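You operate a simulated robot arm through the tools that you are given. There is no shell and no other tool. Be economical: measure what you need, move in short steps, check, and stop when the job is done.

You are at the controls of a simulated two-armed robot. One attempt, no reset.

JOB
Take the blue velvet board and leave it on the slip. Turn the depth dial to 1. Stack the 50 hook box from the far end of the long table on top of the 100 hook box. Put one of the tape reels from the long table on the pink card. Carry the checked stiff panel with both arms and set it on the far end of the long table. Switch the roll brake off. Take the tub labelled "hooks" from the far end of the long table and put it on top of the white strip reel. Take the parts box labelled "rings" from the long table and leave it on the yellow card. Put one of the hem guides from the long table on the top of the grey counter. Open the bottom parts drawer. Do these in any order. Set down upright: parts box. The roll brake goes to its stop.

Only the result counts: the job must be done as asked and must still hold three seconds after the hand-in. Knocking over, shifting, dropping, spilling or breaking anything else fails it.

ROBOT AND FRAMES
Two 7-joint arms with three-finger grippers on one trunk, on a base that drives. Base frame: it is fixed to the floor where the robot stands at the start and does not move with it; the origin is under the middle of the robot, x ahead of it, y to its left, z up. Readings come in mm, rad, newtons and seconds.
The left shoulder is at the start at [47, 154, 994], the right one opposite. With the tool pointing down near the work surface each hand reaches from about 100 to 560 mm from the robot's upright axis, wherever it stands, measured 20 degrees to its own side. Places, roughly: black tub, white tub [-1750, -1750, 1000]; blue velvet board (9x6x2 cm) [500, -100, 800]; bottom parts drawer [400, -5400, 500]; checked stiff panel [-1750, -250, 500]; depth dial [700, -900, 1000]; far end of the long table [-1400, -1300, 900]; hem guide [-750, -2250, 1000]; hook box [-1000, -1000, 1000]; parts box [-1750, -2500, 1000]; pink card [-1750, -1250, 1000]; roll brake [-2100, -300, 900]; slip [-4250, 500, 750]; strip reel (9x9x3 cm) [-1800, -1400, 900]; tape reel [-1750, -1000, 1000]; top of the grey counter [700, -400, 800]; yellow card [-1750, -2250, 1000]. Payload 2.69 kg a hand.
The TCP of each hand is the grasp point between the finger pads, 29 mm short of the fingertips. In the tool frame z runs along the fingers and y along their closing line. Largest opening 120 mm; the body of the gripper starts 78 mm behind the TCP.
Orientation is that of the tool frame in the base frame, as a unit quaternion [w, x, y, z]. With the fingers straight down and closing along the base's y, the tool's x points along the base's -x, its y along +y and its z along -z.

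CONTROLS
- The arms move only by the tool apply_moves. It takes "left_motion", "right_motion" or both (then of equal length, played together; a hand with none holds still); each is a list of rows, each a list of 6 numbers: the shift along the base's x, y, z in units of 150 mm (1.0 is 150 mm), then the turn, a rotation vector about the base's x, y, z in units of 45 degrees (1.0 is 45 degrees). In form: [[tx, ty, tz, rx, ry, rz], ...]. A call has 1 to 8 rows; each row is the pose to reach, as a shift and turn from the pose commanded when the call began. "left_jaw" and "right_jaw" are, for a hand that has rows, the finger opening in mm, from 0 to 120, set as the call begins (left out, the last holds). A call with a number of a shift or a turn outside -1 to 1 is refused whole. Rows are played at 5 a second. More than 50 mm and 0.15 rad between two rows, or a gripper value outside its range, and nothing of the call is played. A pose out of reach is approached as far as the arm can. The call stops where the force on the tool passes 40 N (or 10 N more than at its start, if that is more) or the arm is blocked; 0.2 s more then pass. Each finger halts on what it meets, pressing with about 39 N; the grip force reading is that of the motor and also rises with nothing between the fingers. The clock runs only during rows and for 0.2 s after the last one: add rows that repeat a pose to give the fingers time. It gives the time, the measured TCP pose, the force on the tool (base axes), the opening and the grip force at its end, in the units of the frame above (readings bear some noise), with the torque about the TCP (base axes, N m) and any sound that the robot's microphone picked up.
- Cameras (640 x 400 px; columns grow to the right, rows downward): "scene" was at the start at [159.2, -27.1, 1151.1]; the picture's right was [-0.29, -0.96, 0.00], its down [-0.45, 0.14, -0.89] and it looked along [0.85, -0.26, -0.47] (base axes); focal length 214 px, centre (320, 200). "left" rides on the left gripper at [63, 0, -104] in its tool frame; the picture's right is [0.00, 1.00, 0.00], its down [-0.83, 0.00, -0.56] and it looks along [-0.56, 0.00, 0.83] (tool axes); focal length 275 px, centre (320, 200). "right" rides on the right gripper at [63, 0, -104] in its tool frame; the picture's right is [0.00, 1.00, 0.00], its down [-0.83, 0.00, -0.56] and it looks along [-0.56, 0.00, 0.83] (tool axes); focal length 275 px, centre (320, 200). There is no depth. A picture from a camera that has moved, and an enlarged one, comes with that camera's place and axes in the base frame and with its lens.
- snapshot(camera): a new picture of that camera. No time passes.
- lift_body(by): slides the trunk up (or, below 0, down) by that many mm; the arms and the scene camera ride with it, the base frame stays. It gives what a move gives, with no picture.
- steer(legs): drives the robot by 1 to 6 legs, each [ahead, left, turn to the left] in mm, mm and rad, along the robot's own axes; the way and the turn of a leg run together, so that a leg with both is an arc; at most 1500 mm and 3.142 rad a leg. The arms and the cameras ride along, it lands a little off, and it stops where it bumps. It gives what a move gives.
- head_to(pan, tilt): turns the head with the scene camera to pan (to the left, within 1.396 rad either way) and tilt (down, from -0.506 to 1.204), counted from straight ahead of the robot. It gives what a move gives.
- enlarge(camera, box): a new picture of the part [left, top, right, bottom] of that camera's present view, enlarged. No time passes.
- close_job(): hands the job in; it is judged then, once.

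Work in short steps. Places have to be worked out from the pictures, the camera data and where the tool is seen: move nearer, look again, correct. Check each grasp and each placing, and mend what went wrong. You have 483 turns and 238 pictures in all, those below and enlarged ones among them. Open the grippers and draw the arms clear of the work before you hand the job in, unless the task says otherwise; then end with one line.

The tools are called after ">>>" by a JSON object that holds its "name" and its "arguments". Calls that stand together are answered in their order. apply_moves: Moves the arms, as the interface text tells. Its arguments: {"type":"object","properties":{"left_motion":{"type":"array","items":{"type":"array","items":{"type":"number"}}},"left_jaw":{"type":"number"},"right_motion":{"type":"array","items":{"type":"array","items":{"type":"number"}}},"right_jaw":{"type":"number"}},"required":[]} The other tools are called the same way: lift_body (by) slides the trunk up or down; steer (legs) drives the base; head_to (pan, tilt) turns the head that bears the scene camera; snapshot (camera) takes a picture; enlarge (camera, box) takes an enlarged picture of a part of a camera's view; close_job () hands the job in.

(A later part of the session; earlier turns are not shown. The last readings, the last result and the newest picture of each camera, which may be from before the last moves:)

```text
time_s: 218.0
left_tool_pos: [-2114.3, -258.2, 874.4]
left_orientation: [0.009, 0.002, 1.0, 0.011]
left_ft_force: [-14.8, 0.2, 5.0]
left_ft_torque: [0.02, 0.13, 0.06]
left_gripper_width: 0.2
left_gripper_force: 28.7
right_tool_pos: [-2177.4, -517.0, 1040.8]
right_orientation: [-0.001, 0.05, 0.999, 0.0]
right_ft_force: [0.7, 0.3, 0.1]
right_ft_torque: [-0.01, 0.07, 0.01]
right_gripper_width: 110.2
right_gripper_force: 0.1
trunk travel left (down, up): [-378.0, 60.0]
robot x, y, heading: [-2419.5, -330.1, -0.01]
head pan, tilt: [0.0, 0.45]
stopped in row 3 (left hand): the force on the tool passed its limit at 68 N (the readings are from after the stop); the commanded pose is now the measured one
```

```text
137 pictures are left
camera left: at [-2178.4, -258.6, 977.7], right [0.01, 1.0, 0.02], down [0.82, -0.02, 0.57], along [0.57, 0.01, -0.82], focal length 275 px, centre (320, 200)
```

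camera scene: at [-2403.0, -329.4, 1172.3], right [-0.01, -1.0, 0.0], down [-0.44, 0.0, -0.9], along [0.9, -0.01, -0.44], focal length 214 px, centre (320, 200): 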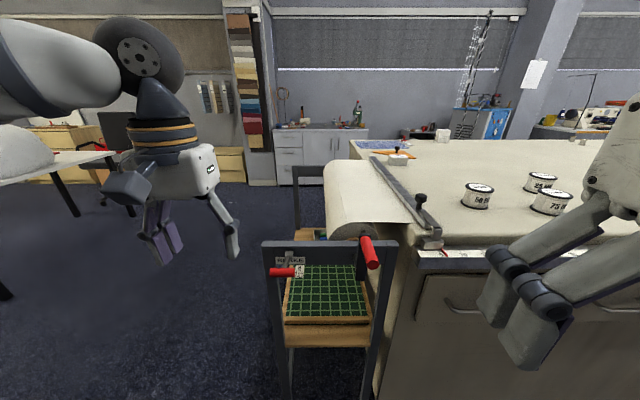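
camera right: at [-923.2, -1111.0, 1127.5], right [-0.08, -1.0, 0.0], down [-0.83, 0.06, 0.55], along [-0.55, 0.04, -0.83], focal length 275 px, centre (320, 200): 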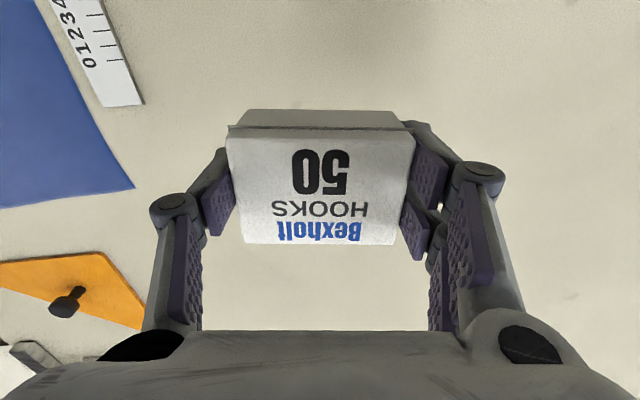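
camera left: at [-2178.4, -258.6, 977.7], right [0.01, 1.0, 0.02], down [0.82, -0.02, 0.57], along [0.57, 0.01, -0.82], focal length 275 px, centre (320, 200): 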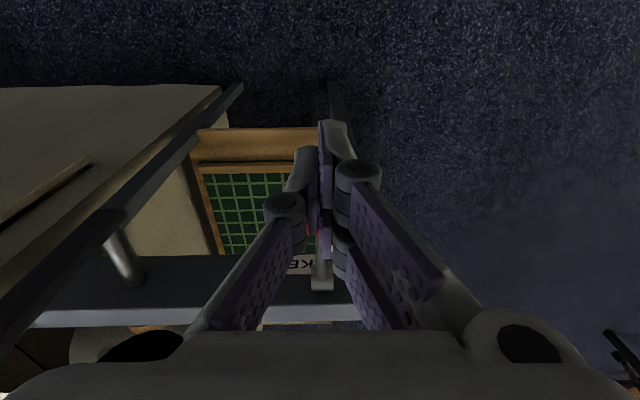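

Pushing sideways is too radial. The turned-wrist grip worked but needs me nearer, so I raise the hand and trunk, drive 115 mm closer and regrip.

>>> {"name": "apply_moves", "arguments": {"left_motion": [[-0.2, 0, 0, 0, 0, 0], [-0.2, 0, 0.3, 0, 0, 0], [-0.3, 0, 0.6, 0, 0, 0], [-0.6, 0, 0.7, 0, 0, 0]]}}

>>> {"name": "lift_body", "arguments": {"by": 40}}

>>> {"name": "steer", "arguments": {"legs": [[115, 0, 0]]}}

>>> {"name": "apply_moves", "arguments": {"left_motion": [[0, 0, 0, 0, 0, -0.18], [0, 0, 0, 0, 0, -0.36], [0, 0, 0, 0, 0, -0.54], [0, 0, 0, 0, 0, -0.72], [0, 0, 0, 0, 0, -0.9], [0, 0, 0, 0, 0, -1.0]], "left_jaw": 50}}

>>> {"name": "apply_moves", "arguments": {"left_motion": [[0, 0, 0, 0, 0, -0.18], [0, 0, 0, 0, 0, -0.36], [0, 0, 0, 0, 0, -0.54], [0, 0, 0, 0, 0, -0.72], [0, 0, 0, 0, 0, -0.9], [0, 0, 0, 0, 0, -1.0]]}}

>>> {"name": "snapshot", "arguments": {"camera": "left"}}

```text
time_s: 219.0
left_tool_pos: [-2202.9, -258.6, 979.6]
left_orientation: [0.011, 0.001, 1.0, 0.011]
left_ft_force: [-0.7, 0.5, 0.6]
left_ft_torque: [-0.02, -0.04, 0.03]
left_gripper_width: 0.0
left_gripper_force: 28.7
right_tool_pos: [-2178.5, -518.0, 1041.9]
right_orientation: [0.0, 0.05, 0.999, 0.0]
right_ft_force: [0.3, -0.1, 0.5]
right_ft_torque: [-0.04, 0.01, -0.02]
right_gripper_width: 110.0
right_gripper_force: 0.1
trunk travel left (down, up): [-378.0, 60.0]
robot x, y, heading: [-2416.5, -328.5, -0.006]
head pan, tilt: [0.0, 0.45]
```

```text
time_s: 219.8
left_tool_pos: [-2202.6, -258.1, 1020.0]
left_orientation: [0.01, 0.002, 1.0, 0.01]
left_ft_force: [0.4, -0.1, 0.9]
left_ft_torque: [0.01, 0.06, -0.01]
left_gripper_width: 0.2
left_gripper_force: 28.7
right_tool_pos: [-2176.4, -516.9, 1081.2]
right_orientation: [0.0, 0.05, 0.999, 0.0]
right_ft_force: [0.6, -0.4, -1.2]
right_ft_torque: [0.02, 0.04, 0.03]
right_gripper_width: 110.1
right_gripper_force: 0.1
trunk travel left (down, up): [-418.0, 20.0]
robot x, y, heading: [-2413.0, -326.1, -0.011]
head pan, tilt: [0.0, 0.45]
```

```text
time_s: 221.1
left_tool_pos: [-2086.0, -259.2, 1020.2]
left_orientation: [0.012, 0.0, 1.0, 0.01]
left_ft_force: [-0.1, 1.0, 0.1]
left_ft_torque: [-0.02, 0.04, -0.05]
left_gripper_width: 0.0
left_gripper_force: 28.2
right_tool_pos: [-2060.8, -517.5, 1081.9]
right_orientation: [-0.001, 0.049, 0.999, 0.0]
right_ft_force: [0.0, 0.0, -0.4]
right_ft_torque: [-0.02, 0.06, -0.01]
right_gripper_width: 110.1
right_gripper_force: 0.1
trunk travel left (down, up): [-418.0, 20.0]
robot x, y, heading: [-2304.0, -325.5, -0.01]
head pan, tilt: [0.0, 0.45]
```

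```text
time_s: 222.5
left_tool_pos: [-2086.2, -258.4, 1020.4]
left_orientation: [0.015, 0.385, 0.923, 0.005]
left_ft_force: [0.6, -0.2, 0.9]
left_ft_torque: [0.01, 0.06, 0.04]
left_gripper_width: 50.1
left_gripper_force: 0.0
right_tool_pos: [-2062.2, -518.5, 1081.2]
right_orientation: [0.0, 0.05, 0.999, 0.0]
right_ft_force: [-0.8, 0.1, 0.3]
right_ft_torque: [0.0, 0.04, 0.01]
right_gripper_width: 110.4
right_gripper_force: 0.0
trunk travel left (down, up): [-418.0, 20.0]
robot x, y, heading: [-2301.8, -329.6, -0.005]
head pan, tilt: [0.0, 0.45]
```

```text
time_s: 223.9
left_tool_pos: [-2087.7, -259.5, 1021.0]
left_orientation: [0.016, 0.709, 0.705, -0.002]
left_ft_force: [0.5, 0.5, 0.0]
left_ft_torque: [0.0, -0.03, 0.01]
left_gripper_width: 50.0
left_gripper_force: 0.0
right_tool_pos: [-2060.1, -517.8, 1081.2]
right_orientation: [0.001, 0.051, 0.999, 0.0]
right_ft_force: [0.4, 0.1, -0.9]
right_ft_torque: [0.0, 0.01, 0.01]
right_gripper_width: 110.1
right_gripper_force: 0.1
trunk travel left (down, up): [-418.0, 20.0]
robot x, y, heading: [-2303.7, -328.3, -0.009]
head pan, tilt: [0.0, 0.45]
```

```text
136 pictures are left
camera left: at [-2087.5, -192.3, 1122.9], right [1.0, -0.01, 0.02], down [-0.02, -0.82, 0.58], along [0.01, -0.58, -0.82], focal length 275 px, centre (320, 200)
```

left: 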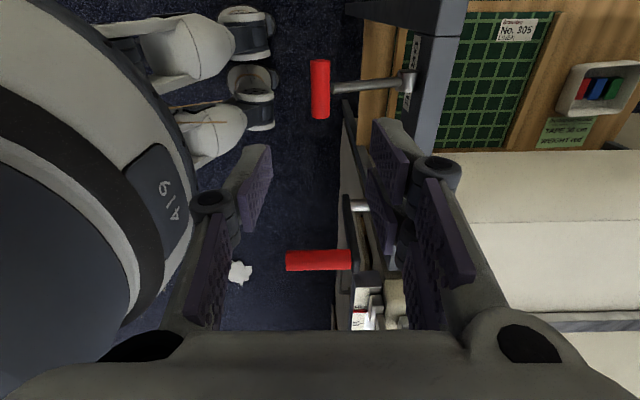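

Full 90° now with reach to spare. I lower onto the bar's -y half.

>>> {"name": "apply_moves", "arguments": {"left_motion": [[0.05, -0.15, -0.25, 0, 0, 0], [0.05, -0.165, -0.55, 0, 0, 0], [0.05, -0.165, -0.85, 0, 0, 0], [0.05, -0.165, -0.95, 0, 0, 0]]}}

>>> {"name": "apply_moves", "arguments": {"left_motion": [[0, 0, -0.07, 0, 0, 0], [0, 0, -0.14, 0, 0, 0]]}}

>>> {"name": "snapshot", "arguments": {"camera": "left"}}

```text
time_s: 224.9
left_tool_pos: [-2078.6, -283.5, 877.6]
left_orientation: [0.017, 0.707, 0.707, -0.002]
left_ft_force: [0.0, 0.6, -0.6]
left_ft_torque: [0.01, 0.01, -0.01]
left_gripper_width: 50.0
left_gripper_force: 0.0
right_tool_pos: [-2062.3, -517.8, 1081.2]
right_orientation: [0.001, 0.05, 0.999, 0.0]
right_ft_force: [-0.1, 0.5, 0.2]
right_ft_torque: [-0.01, 0.01, 0.0]
right_gripper_width: 110.2
right_gripper_force: 0.0
trunk travel left (down, up): [-418.0, 20.0]
robot x, y, heading: [-2297.9, -331.8, -0.007]
head pan, tilt: [0.0, 0.45]
```

```text
time_s: 225.5
left_tool_pos: [-2079.7, -284.6, 856.1]
left_orientation: [0.016, 0.708, 0.706, -0.001]
left_ft_force: [0.3, 0.1, 0.4]
left_ft_torque: [0.03, -0.04, -0.04]
left_gripper_width: 50.0
left_gripper_force: 0.2
right_tool_pos: [-2061.4, -517.1, 1081.6]
right_orientation: [0.0, 0.05, 0.999, -0.001]
right_ft_force: [-0.4, 0.4, 0.1]
right_ft_torque: [0.0, 0.0, 0.0]
right_gripper_width: 109.9
right_gripper_force: 0.1
trunk travel left (down, up): [-418.0, 20.0]
robot x, y, heading: [-2302.6, -329.5, -0.01]
head pan, tilt: [0.0, 0.45]
```

```text
135 pictures are left
camera left: at [-2081.0, -217.4, 958.6], right [1.0, -0.01, 0.02], down [-0.02, -0.82, 0.57], along [0.01, -0.58, -0.82], focal length 275 px, centre (320, 200)
```

left: 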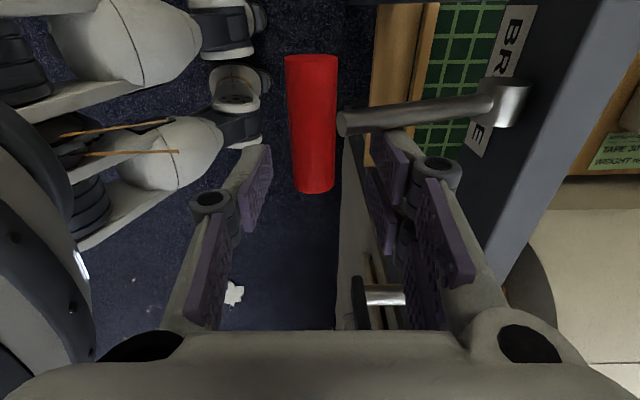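

Clear of the rod this time. I close on the bar.

>>> {"name": "apply_moves", "arguments": {"left_motion": [[0, 0, 0, 0, 0, 0], [0, 0, 0, 0, 0, 0], [0, 0, 0, 0, 0, 0]], "left_jaw": 8}}

>>> {"name": "apply_moves", "arguments": {"left_motion": [[0.043, 0, 0.08, 0, 0, 0], [0.093, 0, 0.155, 0, 0, 0], [0.152, 0, 0.225, 0, 0, 0], [0.217, 0, 0.288, 0, 0, 0], [0.288, 0, 0.344, 0, 0, 0]]}}

>>> {"name": "snapshot", "arguments": {"camera": "left"}}

```text
time_s: 226.3
left_tool_pos: [-2082.7, -284.0, 857.3]
left_orientation: [0.014, 0.708, 0.706, -0.002]
left_ft_force: [-17.7, -0.5, 4.1]
left_ft_torque: [0.05, 0.13, -0.1]
left_gripper_width: 15.6
left_gripper_force: 41.7
right_tool_pos: [-2063.6, -517.0, 1081.3]
right_orientation: [0.001, 0.049, 0.999, 0.0]
right_ft_force: [-0.2, -0.1, 0.3]
right_ft_torque: [0.01, 0.01, 0.03]
right_gripper_width: 110.2
right_gripper_force: 0.0
trunk travel left (down, up): [-418.0, 20.0]
robot x, y, heading: [-2299.7, -331.1, -0.009]
head pan, tilt: [0.0, 0.45]
```

```text
time_s: 227.5
left_tool_pos: [-2032.1, -284.6, 907.1]
left_orientation: [0.015, 0.707, 0.707, -0.001]
left_ft_force: [9.0, -9.9, -19.8]
left_ft_torque: [-0.63, 0.17, -0.32]
left_gripper_width: 16.0
left_gripper_force: 41.4
right_tool_pos: [-2060.5, -518.8, 1079.3]
right_orientation: [-0.002, 0.05, 0.999, 0.0]
right_ft_force: [-0.3, -0.4, -1.0]
right_ft_torque: [-0.08, 0.01, -0.02]
right_gripper_width: 110.0
right_gripper_force: 0.0
trunk travel left (down, up): [-418.0, 20.0]
robot x, y, heading: [-2302.9, -327.7, -0.012]
head pan, tilt: [0.0, 0.45]
```

```text
134 pictures are left
camera left: at [-2034.5, -217.3, 1008.6], right [1.0, -0.01, 0.02], down [-0.02, -0.82, 0.57], along [0.01, -0.57, -0.82], focal length 275 px, centre (320, 200)
```

left: 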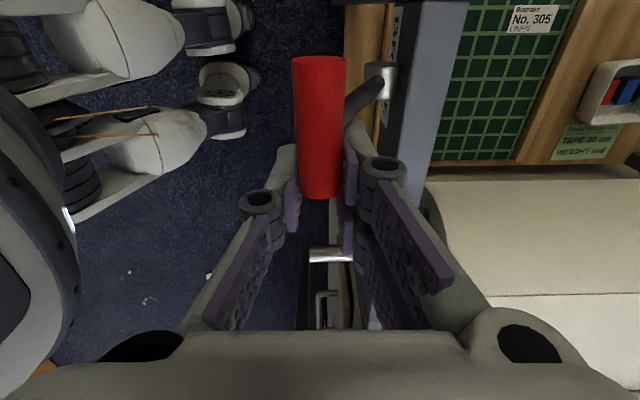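

It follows nicely to about 55°. I continue the arc.

>>> {"name": "apply_moves", "arguments": {"left_motion": [[0.077, 0, 0.048, 0, 0, 0], [0.159, 0, 0.088, 0, 0, 0], [0.244, 0, 0.119, 0, 0, 0]]}}

```text
time_s: 228.3
left_tool_pos: [-1999.3, -282.0, 924.2]
left_orientation: [0.011, 0.705, 0.709, -0.002]
left_ft_force: [2.3, 1.1, -30.5]
left_ft_torque: [-0.23, 0.04, -0.35]
left_gripper_width: 16.4
left_gripper_force: 42.0
right_tool_pos: [-2060.0, -518.0, 1081.2]
right_orientation: [-0.002, 0.05, 0.999, 0.001]
right_ft_force: [-0.4, -0.2, -0.1]
right_ft_torque: [0.04, 0.01, 0.01]
right_gripper_width: 109.9
right_gripper_force: 0.1
trunk travel left (down, up): [-418.0, 20.0]
robot x, y, heading: [-2302.9, -330.8, -0.012]
head pan, tilt: [0.0, 0.45]
```

Radial pull is building, so I flatten the arc slightly and continue.

>>> {"name": "apply_moves", "arguments": {"left_motion": [[0.08, 0, -0.01, 0, 0, 0], [0.17, 0, -0.02, 0, 0, 0], [0.26, 0, -0.04, 0, 0, 0]]}}

>>> {"name": "snapshot", "arguments": {"camera": "left"}}

```text
time_s: 229.1
left_tool_pos: [-1998.8, -282.6, 925.8]
left_orientation: [0.014, 0.706, 0.708, -0.002]
left_ft_force: [1.9, 3.7, -30.9]
left_ft_torque: [-0.07, -0.03, -0.36]
left_gripper_width: 16.3
left_gripper_force: 42.3
left hand out of reach, approached as far as the arm can: row 1, 2, 3
right_tool_pos: [-2060.3, -516.8, 1080.8]
right_orientation: [-0.001, 0.05, 0.999, 0.0]
right_ft_force: [0.0, -0.1, 0.1]
right_ft_torque: [-0.03, 0.0, -0.02]
right_gripper_width: 109.7
right_gripper_force: 0.1
trunk travel left (down, up): [-418.0, 20.0]
robot x, y, heading: [-2302.8, -329.8, -0.008]
head pan, tilt: [0.0, 0.45]
```

```text
133 pictures are left
camera left: at [-2000.0, -215.8, 1027.9], right [1.0, 0.0, 0.02], down [-0.01, -0.82, 0.58], along [0.01, -0.58, -0.82], focal length 275 px, centre (320, 200)
```

left: 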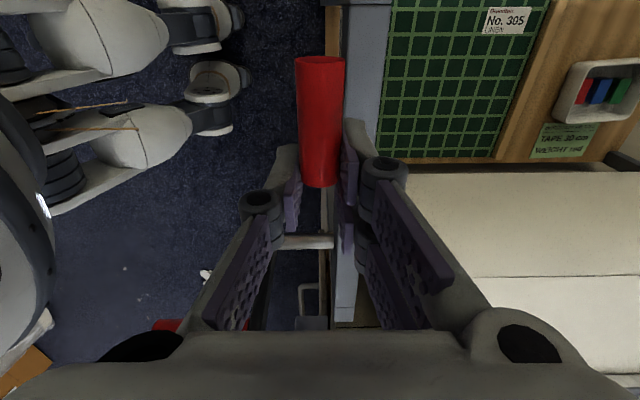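

Nearly vertical but at reach limit again. My base has about 100 mm to the rack, so I creep forward 40 mm while holding, which carries the bar on inward.

>>> {"name": "steer", "arguments": {"legs": [[40, 0, 0]]}}

>>> {"name": "snapshot", "arguments": {"camera": "left"}}

```text
time_s: 229.9
left_tool_pos: [-1993.4, -283.2, 927.2]
left_orientation: [0.007, 0.713, 0.701, -0.008]
left_ft_force: [-17.2, 3.1, 6.6]
left_ft_torque: [0.03, 0.25, 0.03]
left_gripper_width: 16.1
left_gripper_force: 42.0
right_tool_pos: [-2046.4, -516.5, 1082.3]
right_orientation: [0.002, 0.049, 0.999, -0.001]
right_ft_force: [-0.1, 0.0, -0.3]
right_ft_torque: [0.01, -0.02, 0.0]
right_gripper_width: 110.0
right_gripper_force: 0.1
trunk travel left (down, up): [-418.0, 20.0]
robot x, y, heading: [-2284.2, -331.0, -0.009]
head pan, tilt: [0.0, 0.45]
stopped in leg 1: the force on the tool passed its limit at 71 N (the readings are from after the stop); the commanded pose is now the measured one
```

```text
132 pictures are left
camera left: at [-1990.8, -216.5, 1029.2], right [1.0, -0.02, 0.0], down [-0.02, -0.82, 0.57], along [-0.01, -0.57, -0.82], focal length 275 px, centre (320, 200)
```

left: 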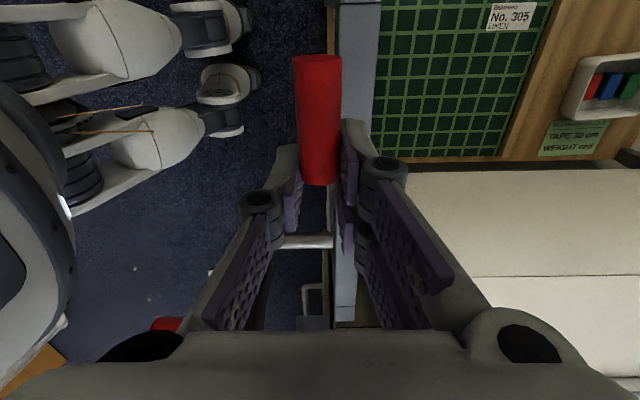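

It came up hard at about 75°, evidently the stop. I release and check it stays.

>>> {"name": "apply_moves", "arguments": {"left_motion": [[0, 0, 0, 0, 0, 0], [0, 0, 0, 0, 0, 0]], "left_jaw": 40}}

>>> {"name": "snapshot", "arguments": {"camera": "left"}}

```text
time_s: 230.5
left_tool_pos: [-1990.0, -283.2, 925.7]
left_orientation: [0.006, 0.712, 0.702, -0.009]
left_ft_force: [0.7, 0.6, 0.3]
left_ft_torque: [0.01, -0.01, -0.01]
left_gripper_width: 40.1
left_gripper_force: 0.0
right_tool_pos: [-2044.8, -516.6, 1080.9]
right_orientation: [0.0, 0.05, 0.999, 0.0]
right_ft_force: [0.2, 1.1, 0.2]
right_ft_torque: [0.05, 0.0, 0.04]
right_gripper_width: 110.1
right_gripper_force: 0.1
trunk travel left (down, up): [-418.0, 20.0]
robot x, y, heading: [-2281.6, -330.6, -0.008]
head pan, tilt: [0.0, 0.45]
```

```text
131 pictures are left
camera left: at [-1987.9, -216.9, 1027.9], right [1.0, -0.02, 0.0], down [-0.01, -0.82, 0.57], along [-0.01, -0.57, -0.82], focal length 275 px, centre (320, 200)
```

left: 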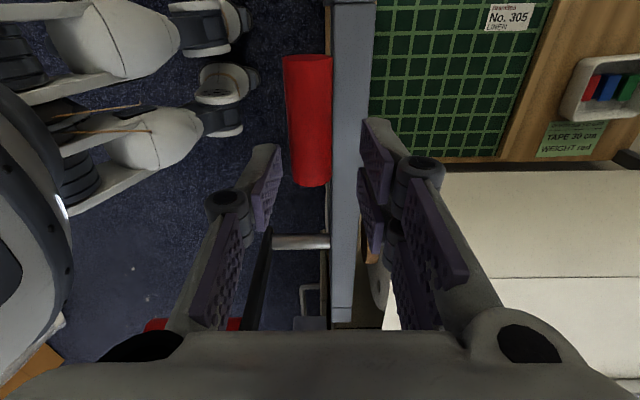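

The bar stays up. I rise straight away and check it with the head camera.

>>> {"name": "apply_moves", "arguments": {"left_motion": [[0, 0, 0.25, 0, 0, 0], [0, 0, 0.5, 0, 0, 0], [0, 0, 0.75, 0, 0, 0], [-0.2, 0.1, 0.8, 0, 0, 0]]}}

>>> {"name": "steer", "arguments": {"legs": [[-330, 0, 0]]}}

>>> {"name": "apply_moves", "arguments": {"left_motion": [[0, 0, 0, 0, 0, 0.18], [0, 0, 0, 0, 0, 0.36], [0, 0, 0, 0, 0, 0.54], [0, 0, 0, 0, 0, 0.72], [0, 0, 0, 0, 0, 0.9], [0, 0, 0, 0, 0, 1.0]]}}

>>> {"name": "apply_moves", "arguments": {"left_motion": [[0, 0.1, 0, 0, 0, 0.18], [0, 0.2, 0, 0, 0, 0.36], [0, 0.3, 0, 0, 0, 0.54], [0, 0.4, 0, 0, 0, 0.72], [0, 0.5, 0, 0, 0, 0.9], [0, 0.5, 0, 0, 0, 1.0]]}}

>>> {"name": "enlarge", "arguments": {"camera": "scene", "box": [230, 180, 430, 320]}}

```text
time_s: 231.5
left_tool_pos: [-2019.8, -265.9, 1046.1]
left_orientation: [0.006, 0.713, 0.702, -0.008]
left_ft_force: [-0.4, -0.3, 0.3]
left_ft_torque: [0.01, -0.04, 0.0]
left_gripper_width: 39.9
left_gripper_force: 0.1
left hand out of reach, approached as far as the arm can: row 3
right_tool_pos: [-2044.5, -516.6, 1082.1]
right_orientation: [0.0, 0.049, 0.999, 0.0]
right_ft_force: [-0.2, 1.2, 0.9]
right_ft_torque: [-0.04, -0.04, -0.02]
right_gripper_width: 110.4
right_gripper_force: 0.1
trunk travel left (down, up): [-418.0, 20.0]
robot x, y, heading: [-2285.2, -327.7, -0.005]
head pan, tilt: [0.0, 0.45]
```

```text
time_s: 233.7
left_tool_pos: [-2352.2, -265.0, 1046.3]
left_orientation: [0.007, 0.713, 0.701, -0.008]
left_ft_force: [-0.5, 0.5, 0.1]
left_ft_torque: [-0.05, 0.0, 0.02]
left_gripper_width: 40.0
left_gripper_force: 0.0
right_tool_pos: [-2377.2, -515.5, 1082.2]
right_orientation: [0.001, 0.05, 0.999, 0.0]
right_ft_force: [0.3, 0.2, 0.4]
right_ft_torque: [0.02, -0.01, 0.0]
right_gripper_width: 109.9
right_gripper_force: 0.1
trunk travel left (down, up): [-418.0, 20.0]
robot x, y, heading: [-2614.6, -326.2, -0.01]
head pan, tilt: [0.0, 0.45]
```

```text
time_s: 235.1
left_tool_pos: [-2351.8, -264.8, 1047.0]
left_orientation: [0.009, 0.39, 0.921, -0.005]
left_ft_force: [0.4, -0.3, -0.3]
left_ft_torque: [-0.04, 0.01, -0.03]
left_gripper_width: 40.0
left_gripper_force: 0.1
right_tool_pos: [-2376.3, -515.3, 1081.0]
right_orientation: [0.0, 0.051, 0.999, 0.0]
right_ft_force: [0.5, 0.0, 0.8]
right_ft_torque: [-0.02, -0.02, -0.03]
right_gripper_width: 110.1
right_gripper_force: 0.0
trunk travel left (down, up): [-418.0, 20.0]
robot x, y, heading: [-2613.0, -325.1, -0.008]
head pan, tilt: [0.0, 0.45]
```

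```text
time_s: 236.5
left_tool_pos: [-2350.0, -190.2, 1046.1]
left_orientation: [0.01, 0.008, 1.0, -0.001]
left_ft_force: [-0.1, -0.1, -0.3]
left_ft_torque: [0.01, 0.0, 0.0]
left_gripper_width: 40.0
left_gripper_force: 0.0
right_tool_pos: [-2376.1, -515.8, 1081.3]
right_orientation: [0.001, 0.051, 0.999, 0.0]
right_ft_force: [0.1, -0.2, -0.8]
right_ft_torque: [0.0, -0.03, 0.01]
right_gripper_width: 109.8
right_gripper_force: 0.0
trunk travel left (down, up): [-418.0, 20.0]
robot x, y, heading: [-2617.1, -323.8, -0.012]
head pan, tilt: [0.0, 0.45]
```

```text
2.86 times, centred on (330, 250) of scene
camera zoom: at [-2495.4, -328.8, 1220.0], right [-0.01, -1.0, 0.0], down [-0.44, 0.0, -0.9], along [0.9, -0.01, -0.44], focal length 613 px, centre (291, 57)
```

zoom: 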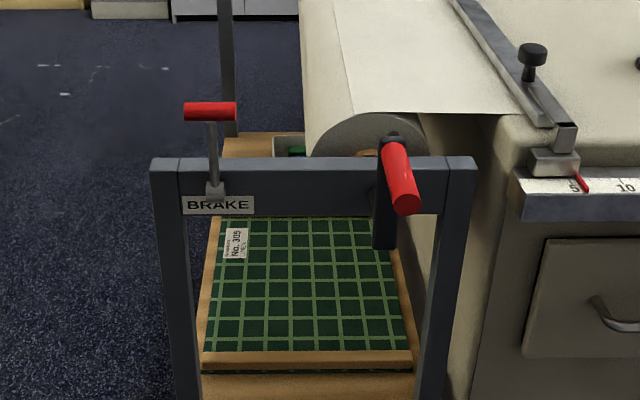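

The lever now stands up at roughly 73° and stays. To be sure it is fully at the stop, I'll nudge it inward with closed fingers: drive closer and bring the hand level with it.

>>> {"name": "steer", "arguments": {"legs": [[200, 0, 0]]}}

>>> {"name": "apply_moves", "arguments": {"left_motion": [[0.1, -0.2, -0.2, 0, 0, 0], [0.2, -0.43, -0.35, 0, 0, 0], [0.4, -0.45, -0.6, 0, 0, 0], [0.4, -0.45, -0.85, 0, 0, 0]], "left_jaw": 0}}

>>> {"name": "apply_moves", "arguments": {"left_motion": [[0.15, 0, 0, 0, 0, 0], [0.27, 0, 0, 0, 0, 0], [0.37, 0, 0, 0, 0, 0], [0.47, 0, 0, 0, 0, 0], [0.6, 0, 0, 0, 0, 0]]}}

```text
time_s: 238.1
left_tool_pos: [-2151.5, -193.3, 1045.7]
left_orientation: [0.011, 0.01, 1.0, -0.002]
left_ft_force: [0.7, -1.1, 0.3]
left_ft_torque: [-0.03, 0.02, -0.02]
left_gripper_width: 40.1
left_gripper_force: 0.1
right_tool_pos: [-2177.8, -516.9, 1080.6]
right_orientation: [-0.001, 0.052, 0.999, 0.0]
right_ft_force: [-0.1, -0.4, 0.2]
right_ft_torque: [-0.05, 0.02, 0.01]
right_gripper_width: 109.9
right_gripper_force: 0.0
trunk travel left (down, up): [-418.0, 20.0]
robot x, y, heading: [-2411.2, -331.3, -0.013]
head pan, tilt: [0.0, 0.45]
```

```text
time_s: 239.1
left_tool_pos: [-2091.9, -260.2, 918.0]
left_orientation: [0.01, 0.01, 1.0, 0.0]
left_ft_force: [0.0, 0.1, 0.9]
left_ft_torque: [0.02, -0.02, 0.01]
left_gripper_width: 0.0
left_gripper_force: 28.2
right_tool_pos: [-2179.2, -518.8, 1080.4]
right_orientation: [0.0, 0.052, 0.999, 0.0]
right_ft_force: [0.5, 0.2, 0.2]
right_ft_torque: [-0.03, -0.03, 0.04]
right_gripper_width: 110.0
right_gripper_force: 0.0
trunk travel left (down, up): [-418.0, 20.0]
robot x, y, heading: [-2418.3, -327.3, -0.016]
head pan, tilt: [0.0, 0.45]
```

```text
time_s: 240.2
left_tool_pos: [-2023.9, -260.1, 916.9]
left_orientation: [-0.003, 0.014, 1.0, 0.001]
left_ft_force: [-24.5, 3.5, 7.4]
left_ft_torque: [0.03, -0.28, 0.16]
left_gripper_width: 0.1
left_gripper_force: 28.4
right_tool_pos: [-2180.1, -516.7, 1080.9]
right_orientation: [0.001, 0.052, 0.999, 0.0]
right_ft_force: [1.4, 0.8, -0.3]
right_ft_torque: [0.01, 0.04, 0.01]
right_gripper_width: 110.3
right_gripper_force: 0.2
trunk travel left (down, up): [-418.0, 20.0]
robot x, y, heading: [-2416.4, -328.5, -0.01]
head pan, tilt: [0.0, 0.45]
stopped in row 5 (left hand): the force on the tool passed its limit at 49 N (the readings are from after the stop); the commanded pose is now the measured one
```

49 N with no movement: it is at its stop. I retract and drive round to the rack's north side to study the panel.

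>>> {"name": "apply_moves", "arguments": {"left_motion": [[-0.2, 0, 0, 0, 0, 0], [-0.4, 0, 0.2, 0, 0, 0], [-0.6, 0, 0.5, 0, 0, 0], [-0.7, 0, 0.8, 0, 0, 0]]}}

>>> {"name": "steer", "arguments": {"legs": [[-250, 0, 0], [0, 850, 0], [880, 0, 0], [0, 0, -1.56]]}}

>>> {"name": "head_to", "arguments": {"pan": 0, "tilt": 0.7}}

>>> {"name": "snapshot", "arguments": {"camera": "scene"}}

```text
refused: row 3 steps farther than a row can; nothing moved
```

```text
time_s: 256.5
left_tool_pos: [-1700.2, 99.8, 916.2]
left_orientation: [0.0, 0.708, 0.707, 0.001]
left_ft_force: [0.2, -0.5, -0.1]
left_ft_torque: [-0.01, 0.0, 0.02]
left_gripper_width: 0.0
left_gripper_force: 28.2
right_tool_pos: [-1959.7, 252.6, 1081.0]
right_orientation: [0.0, 0.735, 0.678, 0.001]
right_ft_force: [0.3, 0.3, 0.1]
right_ft_torque: [-0.04, 0.02, -0.02]
right_gripper_width: 110.0
right_gripper_force: 0.1
trunk travel left (down, up): [-418.0, 20.0]
robot x, y, heading: [-1778.8, 497.5, -1.561]
head pan, tilt: [0.0, 0.45]
```

```text
time_s: 257.2
left_tool_pos: [-1699.7, 99.0, 916.3]
left_orientation: [0.0, 0.708, 0.706, 0.0]
left_ft_force: [-0.2, 0.3, -0.1]
left_ft_torque: [0.01, -0.02, -0.02]
left_gripper_width: 0.1
left_gripper_force: 28.1
right_tool_pos: [-1959.1, 251.8, 1081.3]
right_orientation: [0.001, 0.735, 0.678, 0.0]
right_ft_force: [-0.1, -0.2, 0.3]
right_ft_torque: [0.02, 0.0, -0.01]
right_gripper_width: 110.0
right_gripper_force: 0.0
trunk travel left (down, up): [-418.0, 20.0]
robot x, y, heading: [-1773.9, 496.8, -1.56]
head pan, tilt: [0.0, 0.7]
```

```text
129 pictures are left
camera scene: at [-1774.3, 382.3, 1197.9], right [-1.0, -0.01, 0.0], down [-0.01, 0.64, -0.77], along [0.01, -0.77, -0.64], focal length 214 px, centre (320, 200)
```

scene: 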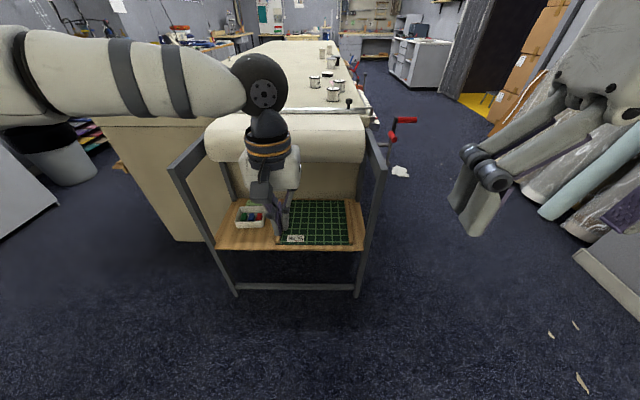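

I zoom on the panel.

>>> {"name": "enlarge", "arguments": {"camera": "scene", "box": [210, 170, 400, 290]}}

```text
3.33 times, centred on (305, 230) of scene
camera zoom: at [-1774.3, 382.3, 1197.9], right [-1.0, -0.01, 0.0], down [-0.01, 0.64, -0.77], along [0.01, -0.77, -0.64], focal length 715 px, centre (370, 100)
```

zoom: 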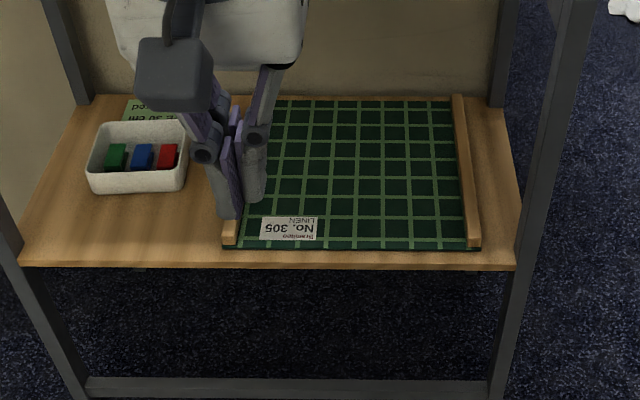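

The panel carries two battens (x≈-1893 and -1588) along its ends, lying on the shelf at z≈450, spanning y -212…-516, partly under the roll. Plan: pull it forward ~150 mm by the batten ends with tilted hands, then regrip at mid-battens and lift. I position myself, lower the trunk and open the hands.

>>> {"name": "steer", "arguments": {"legs": [[150, 34, -0.011]]}}

>>> {"name": "lift_body", "arguments": {"by": -330}}

>>> {"name": "head_to", "arguments": {"pan": 0, "tilt": 0.7}}

>>> {"name": "snapshot", "arguments": {"camera": "scene"}}

```text
time_s: 258.6
left_tool_pos: [-1668.8, -52.6, 915.7]
left_orientation: [0.001, 0.713, 0.701, 0.0]
left_ft_force: [-1.4, -1.2, 0.5]
left_ft_torque: [0.0, 0.0, 0.04]
left_gripper_width: 0.0
left_gripper_force: 27.6
right_tool_pos: [-1928.3, 105.5, 1080.9]
right_orientation: [-0.001, 0.739, 0.674, 0.001]
right_ft_force: [-0.6, -0.1, -0.7]
right_ft_torque: [0.03, 0.0, -0.01]
right_gripper_width: 110.1
right_gripper_force: 0.0
trunk travel left (down, up): [-418.0, 20.0]
robot x, y, heading: [-1747.6, 344.0, -1.568]
head pan, tilt: [0.0, 0.7]
```

```text
time_s: 261.9
left_tool_pos: [-1668.5, -51.3, 586.0]
left_orientation: [0.001, 0.713, 0.701, 0.0]
left_ft_force: [1.2, -0.1, 0.8]
left_ft_torque: [0.0, -0.01, -0.03]
left_gripper_width: 0.0
left_gripper_force: 29.1
right_tool_pos: [-1928.3, 106.5, 750.9]
right_orientation: [0.0, 0.74, 0.673, 0.0]
right_ft_force: [-0.8, 0.1, 0.2]
right_ft_torque: [-0.03, -0.02, 0.02]
right_gripper_width: 109.9
right_gripper_force: 0.0
trunk travel left (down, up): [-88.0, 350.0]
robot x, y, heading: [-1740.2, 344.3, -1.574]
head pan, tilt: [0.0, 0.7]
```

```text
time_s: 262.5
left_tool_pos: [-1670.9, -50.1, 585.2]
left_orientation: [-0.001, 0.712, 0.702, 0.0]
left_ft_force: [-0.4, -0.2, 0.1]
left_ft_torque: [-0.01, 0.0, 0.0]
left_gripper_width: 0.0
left_gripper_force: 28.8
right_tool_pos: [-1927.5, 105.2, 751.4]
right_orientation: [0.0, 0.74, 0.673, 0.0]
right_ft_force: [-0.4, 0.5, 0.4]
right_ft_torque: [0.04, -0.01, -0.02]
right_gripper_width: 109.9
right_gripper_force: 0.1
trunk travel left (down, up): [-88.0, 350.0]
robot x, y, heading: [-1739.7, 346.2, -1.572]
head pan, tilt: [0.0, 0.7]
```

```text
127 pictures are left
camera scene: at [-1741.2, 100.2, 835.2], right [-1.0, 0.0, 0.0], down [0.0, 0.64, -0.76], along [0.0, -0.76, -0.64], focal length 214 px, centre (320, 200)
```

scene: 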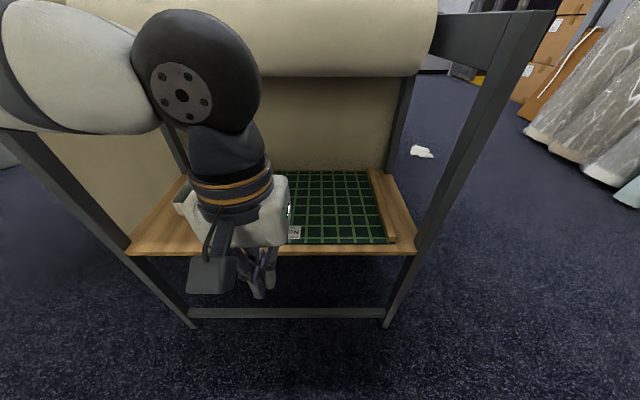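

I turn both hands' tilt 45° forward and bring them in front of the batten ends, jaws open.

>>> {"name": "apply_moves", "arguments": {"left_motion": [[0.1, 0.05, 0.05, -0.18, 0, 0], [0.2, 0.05, 0.1, -0.36, 0, 0], [0.3, 0.05, 0.1, -0.54, 0, 0], [0.4, 0.05, 0.1, -0.72, 0, 0], [0.5, 0.05, 0.1, -0.9, 0, 0], [0.55, 0.05, 0.1, -1.0, 0, 0]], "left_jaw": 70, "right_motion": [[0.05, -0.1, -0.15, 0, 0, 0.12], [0.1, -0.25, -0.3, 0, 0, 0.12], [0.2, -0.4, -0.45, 0, 0, 0.12], [0.23, -0.55, -0.6, 0, 0, 0.12], [0.23, -0.7, -0.75, 0, 0, 0.12], [0.23, -0.9, -0.9, 0, 0, 0.12]], "right_jaw": 70}}

>>> {"name": "apply_moves", "arguments": {"right_motion": [[0, 0, 0, -0.18, 0, 0], [0, 0, 0, -0.36, 0, 0], [0, 0, 0, -0.54, 0, 0], [0, 0, 0, -0.72, 0, 0], [0, 0, 0, -0.9, 0, 0], [0, 0, 0, -1.0, 0, 0]]}}

>>> {"name": "snapshot", "arguments": {"camera": "right"}}

>>> {"name": "snapshot", "arguments": {"camera": "left"}}

```text
time_s: 263.9
left_tool_pos: [-1627.2, -107.4, 630.9]
left_orientation: [0.272, 0.659, 0.647, -0.27]
left_ft_force: [-0.7, 0.4, 0.3]
left_ft_torque: [-0.01, -0.01, 0.02]
left_gripper_width: 70.0
left_gripper_force: 0.1
left hand out of reach, approached as far as the arm can: row 4, 5, 6
right_tool_pos: [-1894.2, -28.1, 614.2]
right_orientation: [0.0, 0.706, 0.708, 0.0]
right_ft_force: [-0.4, 1.3, 0.8]
right_ft_torque: [-0.02, 0.02, 0.0]
right_gripper_width: 69.8
right_gripper_force: 0.0
trunk travel left (down, up): [-88.0, 350.0]
robot x, y, heading: [-1741.9, 347.4, -1.571]
head pan, tilt: [0.0, 0.7]
```

```text
time_s: 265.3
left_tool_pos: [-1627.3, -107.0, 630.1]
left_orientation: [0.272, 0.659, 0.648, -0.267]
left_ft_force: [-1.0, 0.0, 0.1]
left_ft_torque: [0.01, 0.0, 0.01]
left_gripper_width: 70.0
left_gripper_force: 0.0
right_tool_pos: [-1854.4, -93.8, 655.5]
right_orientation: [0.271, 0.652, 0.654, -0.271]
right_ft_force: [-1.0, 0.4, 0.1]
right_ft_torque: [0.01, -0.02, 0.01]
right_gripper_width: 70.2
right_gripper_force: 0.1
right hand out of reach, approached as far as the arm can: row 3, 4, 5, 6
trunk travel left (down, up): [-88.0, 350.0]
robot x, y, heading: [-1743.7, 344.1, -1.575]
head pan, tilt: [0.0, 0.7]
```

```text
126 pictures are left
camera right: at [-1855.6, 24.3, 684.6], right [1.0, 0.0, 0.0], down [0.01, -0.19, 0.98], along [0.0, -0.98, -0.19], focal length 275 px, centre (320, 200)
```

right: 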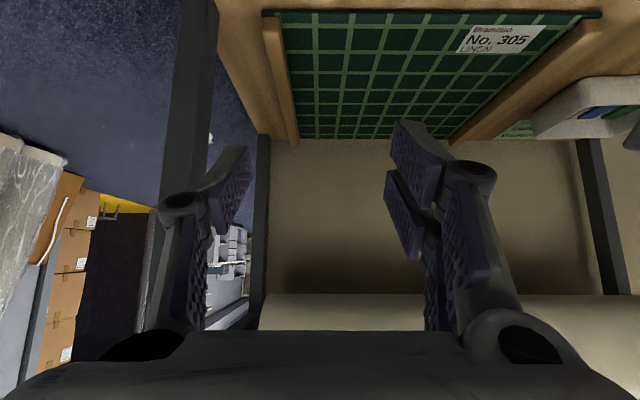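

```text
125 pictures are left
camera left: at [-1625.9, 11.6, 658.8], right [1.0, -0.01, 0.02], down [-0.02, -0.2, 0.98], along [-0.01, -0.98, -0.2], focal length 275 px, centre (320, 200)
```

left: 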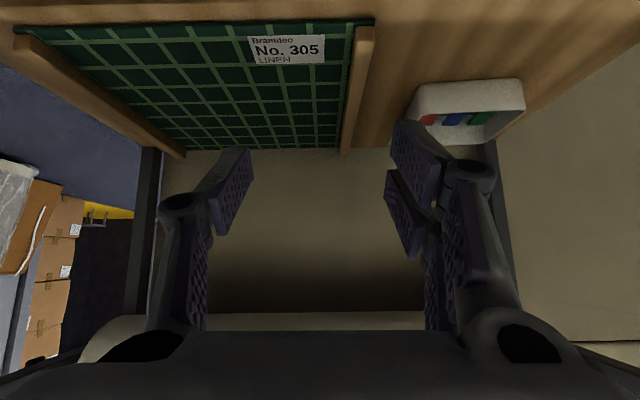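

Both cameras agree: batten fronts at x≈-1904 and -1583, y≈-213, top z≈455; the west post's inner edge is near x=-1941. I narrow the jaws to 42 mm and approach pre-grasp points.

>>> {"name": "apply_moves", "arguments": {"left_motion": [[0.08, -0.07, -0.17, 0, 0, 0], [0.15, -0.14, -0.34, 0, 0, 0], [0.22, -0.22, -0.51, 0, 0, 0], [0.29, -0.29, -0.67, 0, 0, 0]], "left_jaw": 42, "right_motion": [[-0.08, -0.09, -0.21, 0, 0, 0], [-0.16, -0.18, -0.42, 0, 0, 0], [-0.24, -0.28, -0.63, 0, 0, 0], [-0.33, -0.37, -0.83, 0, 0, 0]], "right_jaw": 42}}

>>> {"name": "snapshot", "arguments": {"camera": "right"}}

>>> {"name": "snapshot", "arguments": {"camera": "left"}}

```text
time_s: 266.3
left_tool_pos: [-1582.0, -153.0, 530.1]
left_orientation: [0.274, 0.658, 0.649, -0.268]
left_ft_force: [-0.4, -0.1, -0.5]
left_ft_torque: [-0.04, 0.02, -0.04]
left_gripper_width: 42.0
left_gripper_force: 0.0
left hand out of reach, approached as far as the arm can: row 1
right_tool_pos: [-1904.3, -148.1, 529.2]
right_orientation: [0.271, 0.652, 0.654, -0.271]
right_ft_force: [0.3, -0.7, 0.0]
right_ft_torque: [0.0, 0.0, 0.03]
right_gripper_width: 42.1
right_gripper_force: 0.1
right hand out of reach, approached as far as the arm can: row 1, 2
trunk travel left (down, up): [-88.0, 350.0]
robot x, y, heading: [-1743.3, 344.8, -1.573]
head pan, tilt: [0.0, 0.7]
```

```text
124 pictures are left
camera right: at [-1906.0, -29.7, 558.7], right [1.0, 0.0, 0.0], down [0.0, -0.19, 0.98], along [0.0, -0.98, -0.19], focal length 275 px, centre (320, 200)
```

right: 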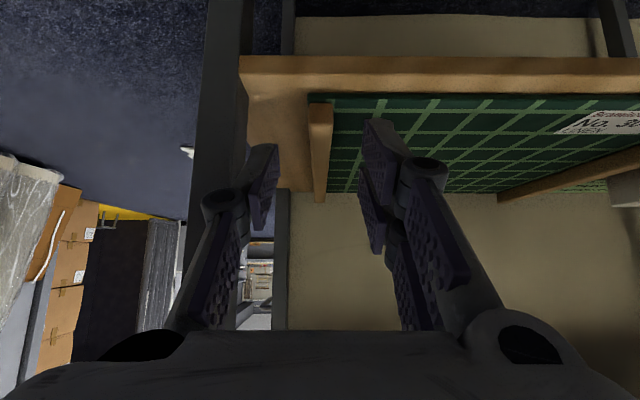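

```text
123 pictures are left
camera left: at [-1580.1, -33.1, 558.2], right [1.0, -0.01, 0.02], down [-0.02, -0.19, 0.98], along [-0.01, -0.98, -0.19], focal length 275 px, centre (320, 200)
```

left: 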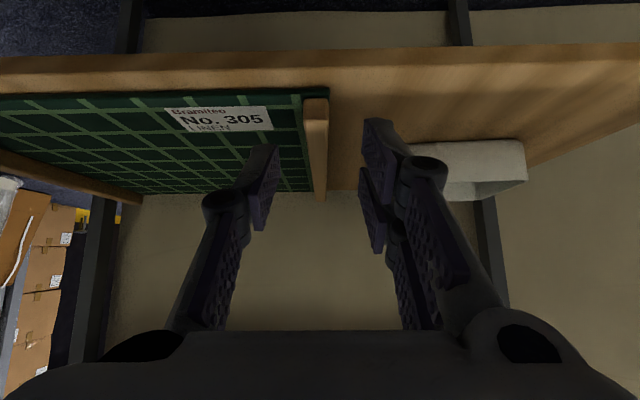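

Both battens are centred between the fingers. I advance along the finger direction, stopping just above the panel.

>>> {"name": "apply_moves", "arguments": {"left_motion": [[0.01, -0.15, -0.15, 0, 0, 0], [0.01, -0.29, -0.28, 0, 0, 0], [0.01, -0.4, -0.3, 0, 0, 0]], "right_motion": [[0, -0.15, -0.15, 0, 0, 0], [0, -0.32, -0.28, 0, 0, 0], [0, -0.43, -0.3, 0, 0, 0]]}}

>>> {"name": "snapshot", "arguments": {"camera": "right"}}

>>> {"name": "snapshot", "arguments": {"camera": "left"}}

```text
time_s: 267.1
left_tool_pos: [-1580.6, -214.0, 485.3]
left_orientation: [0.274, 0.658, 0.648, -0.268]
left_ft_force: [-0.6, -0.7, -0.4]
left_ft_torque: [0.02, -0.02, 0.02]
left_gripper_width: 42.0
left_gripper_force: 0.0
right_tool_pos: [-1902.7, -212.8, 485.6]
right_orientation: [0.27, 0.653, 0.654, -0.271]
right_ft_force: [-0.5, 2.4, 5.3]
right_ft_torque: [0.13, -0.15, 0.07]
right_gripper_width: 42.5
right_gripper_force: 0.3
trunk travel left (down, up): [-88.0, 350.0]
robot x, y, heading: [-1747.3, 346.4, -1.574]
head pan, tilt: [0.0, 0.7]
```

```text
122 pictures are left
camera right: at [-1903.6, -94.0, 515.2], right [1.0, 0.0, 0.0], down [0.0, -0.19, 0.98], along [0.0, -0.98, -0.19], focal length 275 px, centre (320, 200)
```

right: 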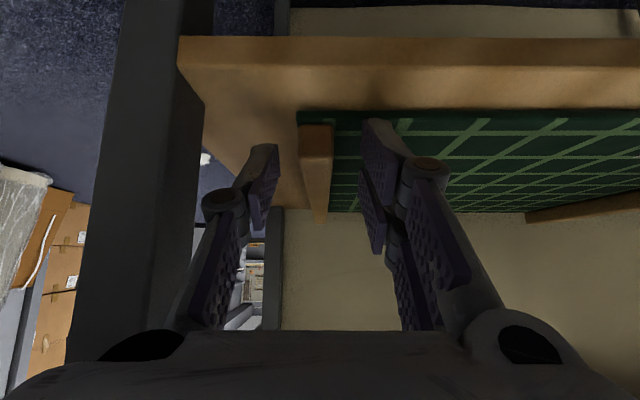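

```text
121 pictures are left
camera left: at [-1578.1, -93.6, 513.1], right [1.0, -0.01, 0.02], down [-0.02, -0.19, 0.98], along [-0.01, -0.98, -0.19], focal length 275 px, centre (320, 200)
```

left: 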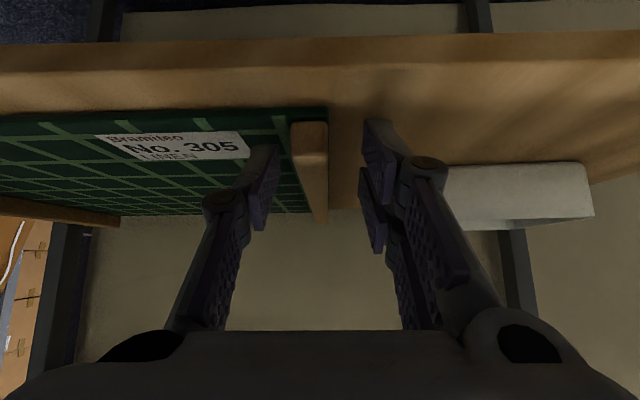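

The tips straddle both batten ends. I close both hands.

>>> {"name": "apply_moves", "arguments": {"left_motion": [[0, 0, 0, 0, 0, 0], [0, 0, 0, 0, 0, 0], [0, 0, 0, 0, 0, 0]], "left_jaw": 8, "right_motion": [[0, 0, 0, 0, 0, 0], [0, 0, 0, 0, 0, 0], [0, 0, 0, 0, 0, 0]], "right_jaw": 8}}

>>> {"name": "snapshot", "arguments": {"camera": "right"}}

>>> {"name": "snapshot", "arguments": {"camera": "left"}}

```text
time_s: 267.9
left_tool_pos: [-1581.6, -212.2, 484.8]
left_orientation: [0.272, 0.659, 0.648, -0.269]
left_ft_force: [-17.1, -2.2, -0.7]
left_ft_torque: [-0.02, 0.24, -0.3]
left_gripper_width: 18.1
left_gripper_force: 38.4
right_tool_pos: [-1901.8, -213.4, 485.5]
right_orientation: [0.273, 0.651, 0.655, -0.269]
right_ft_force: [14.9, -0.9, 0.6]
right_ft_torque: [-0.26, -0.22, 0.33]
right_gripper_width: 17.8
right_gripper_force: 38.7
trunk travel left (down, up): [-88.0, 350.0]
robot x, y, heading: [-1741.5, 347.7, -1.571]
head pan, tilt: [0.0, 0.7]
```

```text
120 pictures are left
camera right: at [-1902.9, -94.0, 515.0], right [1.0, 0.01, 0.0], down [0.0, -0.19, 0.98], along [0.01, -0.98, -0.19], focal length 275 px, centre (320, 200)
```

right: 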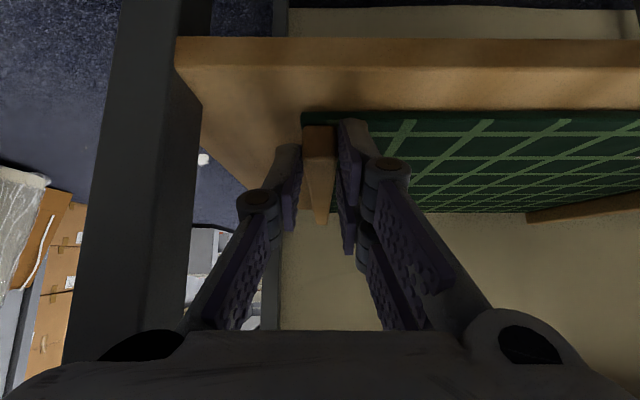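

```text
119 pictures are left
camera left: at [-1578.9, -93.7, 513.1], right [1.0, -0.02, 0.01], down [-0.02, -0.19, 0.98], along [-0.01, -0.98, -0.19], focal length 275 px, centre (320, 200)
```

left: 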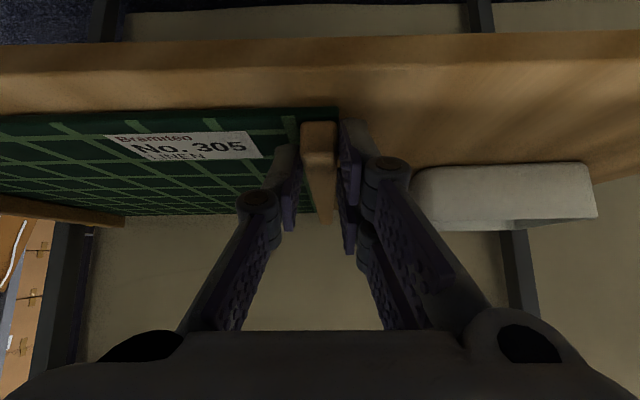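

Both battens are held. I pull the panel forward by driving straight back 150 mm.

>>> {"name": "steer", "arguments": {"legs": [[-150, 0, 0]]}}

>>> {"name": "snapshot", "arguments": {"camera": "scene"}}

```text
time_s: 269.2
left_tool_pos: [-1580.5, -64.5, 485.6]
left_orientation: [0.272, 0.659, 0.647, -0.27]
left_ft_force: [-26.9, -1.4, -0.9]
left_ft_torque: [-0.28, 0.35, -0.31]
left_gripper_width: 18.3
left_gripper_force: 39.0
right_tool_pos: [-1901.5, -64.3, 486.4]
right_orientation: [0.271, 0.652, 0.654, -0.269]
right_ft_force: [27.4, 2.4, 2.2]
right_ft_torque: [-0.34, -0.45, 0.58]
right_gripper_width: 17.9
right_gripper_force: 39.1
trunk travel left (down, up): [-88.0, 350.0]
robot x, y, heading: [-1739.2, 494.3, -1.568]
head pan, tilt: [0.0, 0.7]
```

```text
118 pictures are left
camera scene: at [-1740.8, 249.0, 835.2], right [-1.0, 0.0, 0.0], down [0.0, 0.64, -0.77], along [0.0, -0.77, -0.64], focal length 214 px, centre (320, 200)
```

scene: 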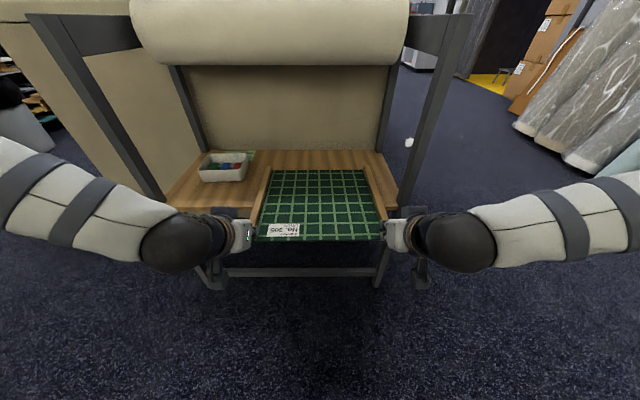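

The panel is out by 150 mm and still stable on the shelf. I release, lift both hands a little, drive forward 105 mm, and regrip the battens near the panel's middle.

>>> {"name": "apply_moves", "arguments": {"left_motion": [[0, 0, 0, 0, 0, 0], [0, 0, 0, 0, 0, 0], [0, 0, 0.15, 0, 0, 0], [0, 0, 0.35, 0, 0, 0]], "left_jaw": 44, "right_motion": [[0, 0, 0, 0, 0, 0], [0, 0, 0, 0, 0, 0], [0, 0, 0.15, 0, 0, 0], [0, 0, 0.35, 0, 0, 0]], "right_jaw": 44}}

>>> {"name": "steer", "arguments": {"legs": [[105, 0, 0]]}}

>>> {"name": "snapshot", "arguments": {"camera": "right"}}

>>> {"name": "snapshot", "arguments": {"camera": "left"}}

```text
time_s: 270.2
left_tool_pos: [-1582.0, -64.4, 537.1]
left_orientation: [0.273, 0.659, 0.647, -0.269]
left_ft_force: [0.2, -0.2, 1.3]
left_ft_torque: [0.02, -0.05, 0.0]
left_gripper_width: 44.0
left_gripper_force: 0.0
right_tool_pos: [-1901.3, -62.9, 537.2]
right_orientation: [0.271, 0.653, 0.654, -0.269]
right_ft_force: [0.2, 0.0, 0.7]
right_ft_torque: [0.01, -0.05, 0.02]
right_gripper_width: 43.9
right_gripper_force: 0.1
trunk travel left (down, up): [-88.0, 350.0]
robot x, y, heading: [-1744.5, 492.9, -1.572]
head pan, tilt: [0.0, 0.7]
```

```text
time_s: 271.4
left_tool_pos: [-1581.4, -168.6, 537.1]
left_orientation: [0.272, 0.659, 0.647, -0.27]
left_ft_force: [-1.1, 0.5, 0.0]
left_ft_torque: [0.01, -0.02, -0.01]
left_gripper_width: 43.9
left_gripper_force: 0.0
right_tool_pos: [-1900.9, -167.9, 537.8]
right_orientation: [0.271, 0.653, 0.654, -0.269]
right_ft_force: [-0.1, -0.2, 0.5]
right_ft_torque: [0.02, 0.0, -0.01]
right_gripper_width: 43.8
right_gripper_force: 0.0
trunk travel left (down, up): [-88.0, 350.0]
robot x, y, heading: [-1741.3, 393.5, -1.573]
head pan, tilt: [0.0, 0.7]
```

```text
117 pictures are left
camera right: at [-1902.9, -49.2, 566.9], right [1.0, 0.01, 0.0], down [0.0, -0.2, 0.98], along [0.01, -0.98, -0.2], focal length 275 px, centre (320, 200)
```

right: 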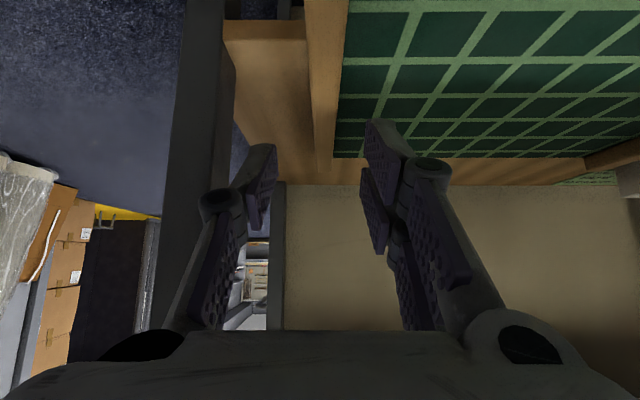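

```text
116 pictures are left
camera left: at [-1579.5, -48.7, 565.0], right [1.0, -0.02, 0.01], down [-0.02, -0.19, 0.98], along [-0.01, -0.98, -0.19], focal length 275 px, centre (320, 200)
```

left: 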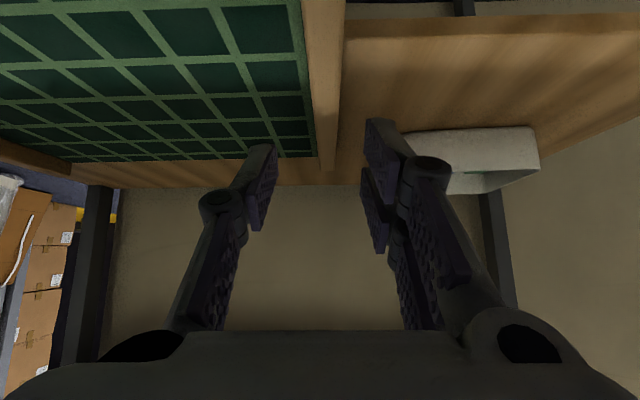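

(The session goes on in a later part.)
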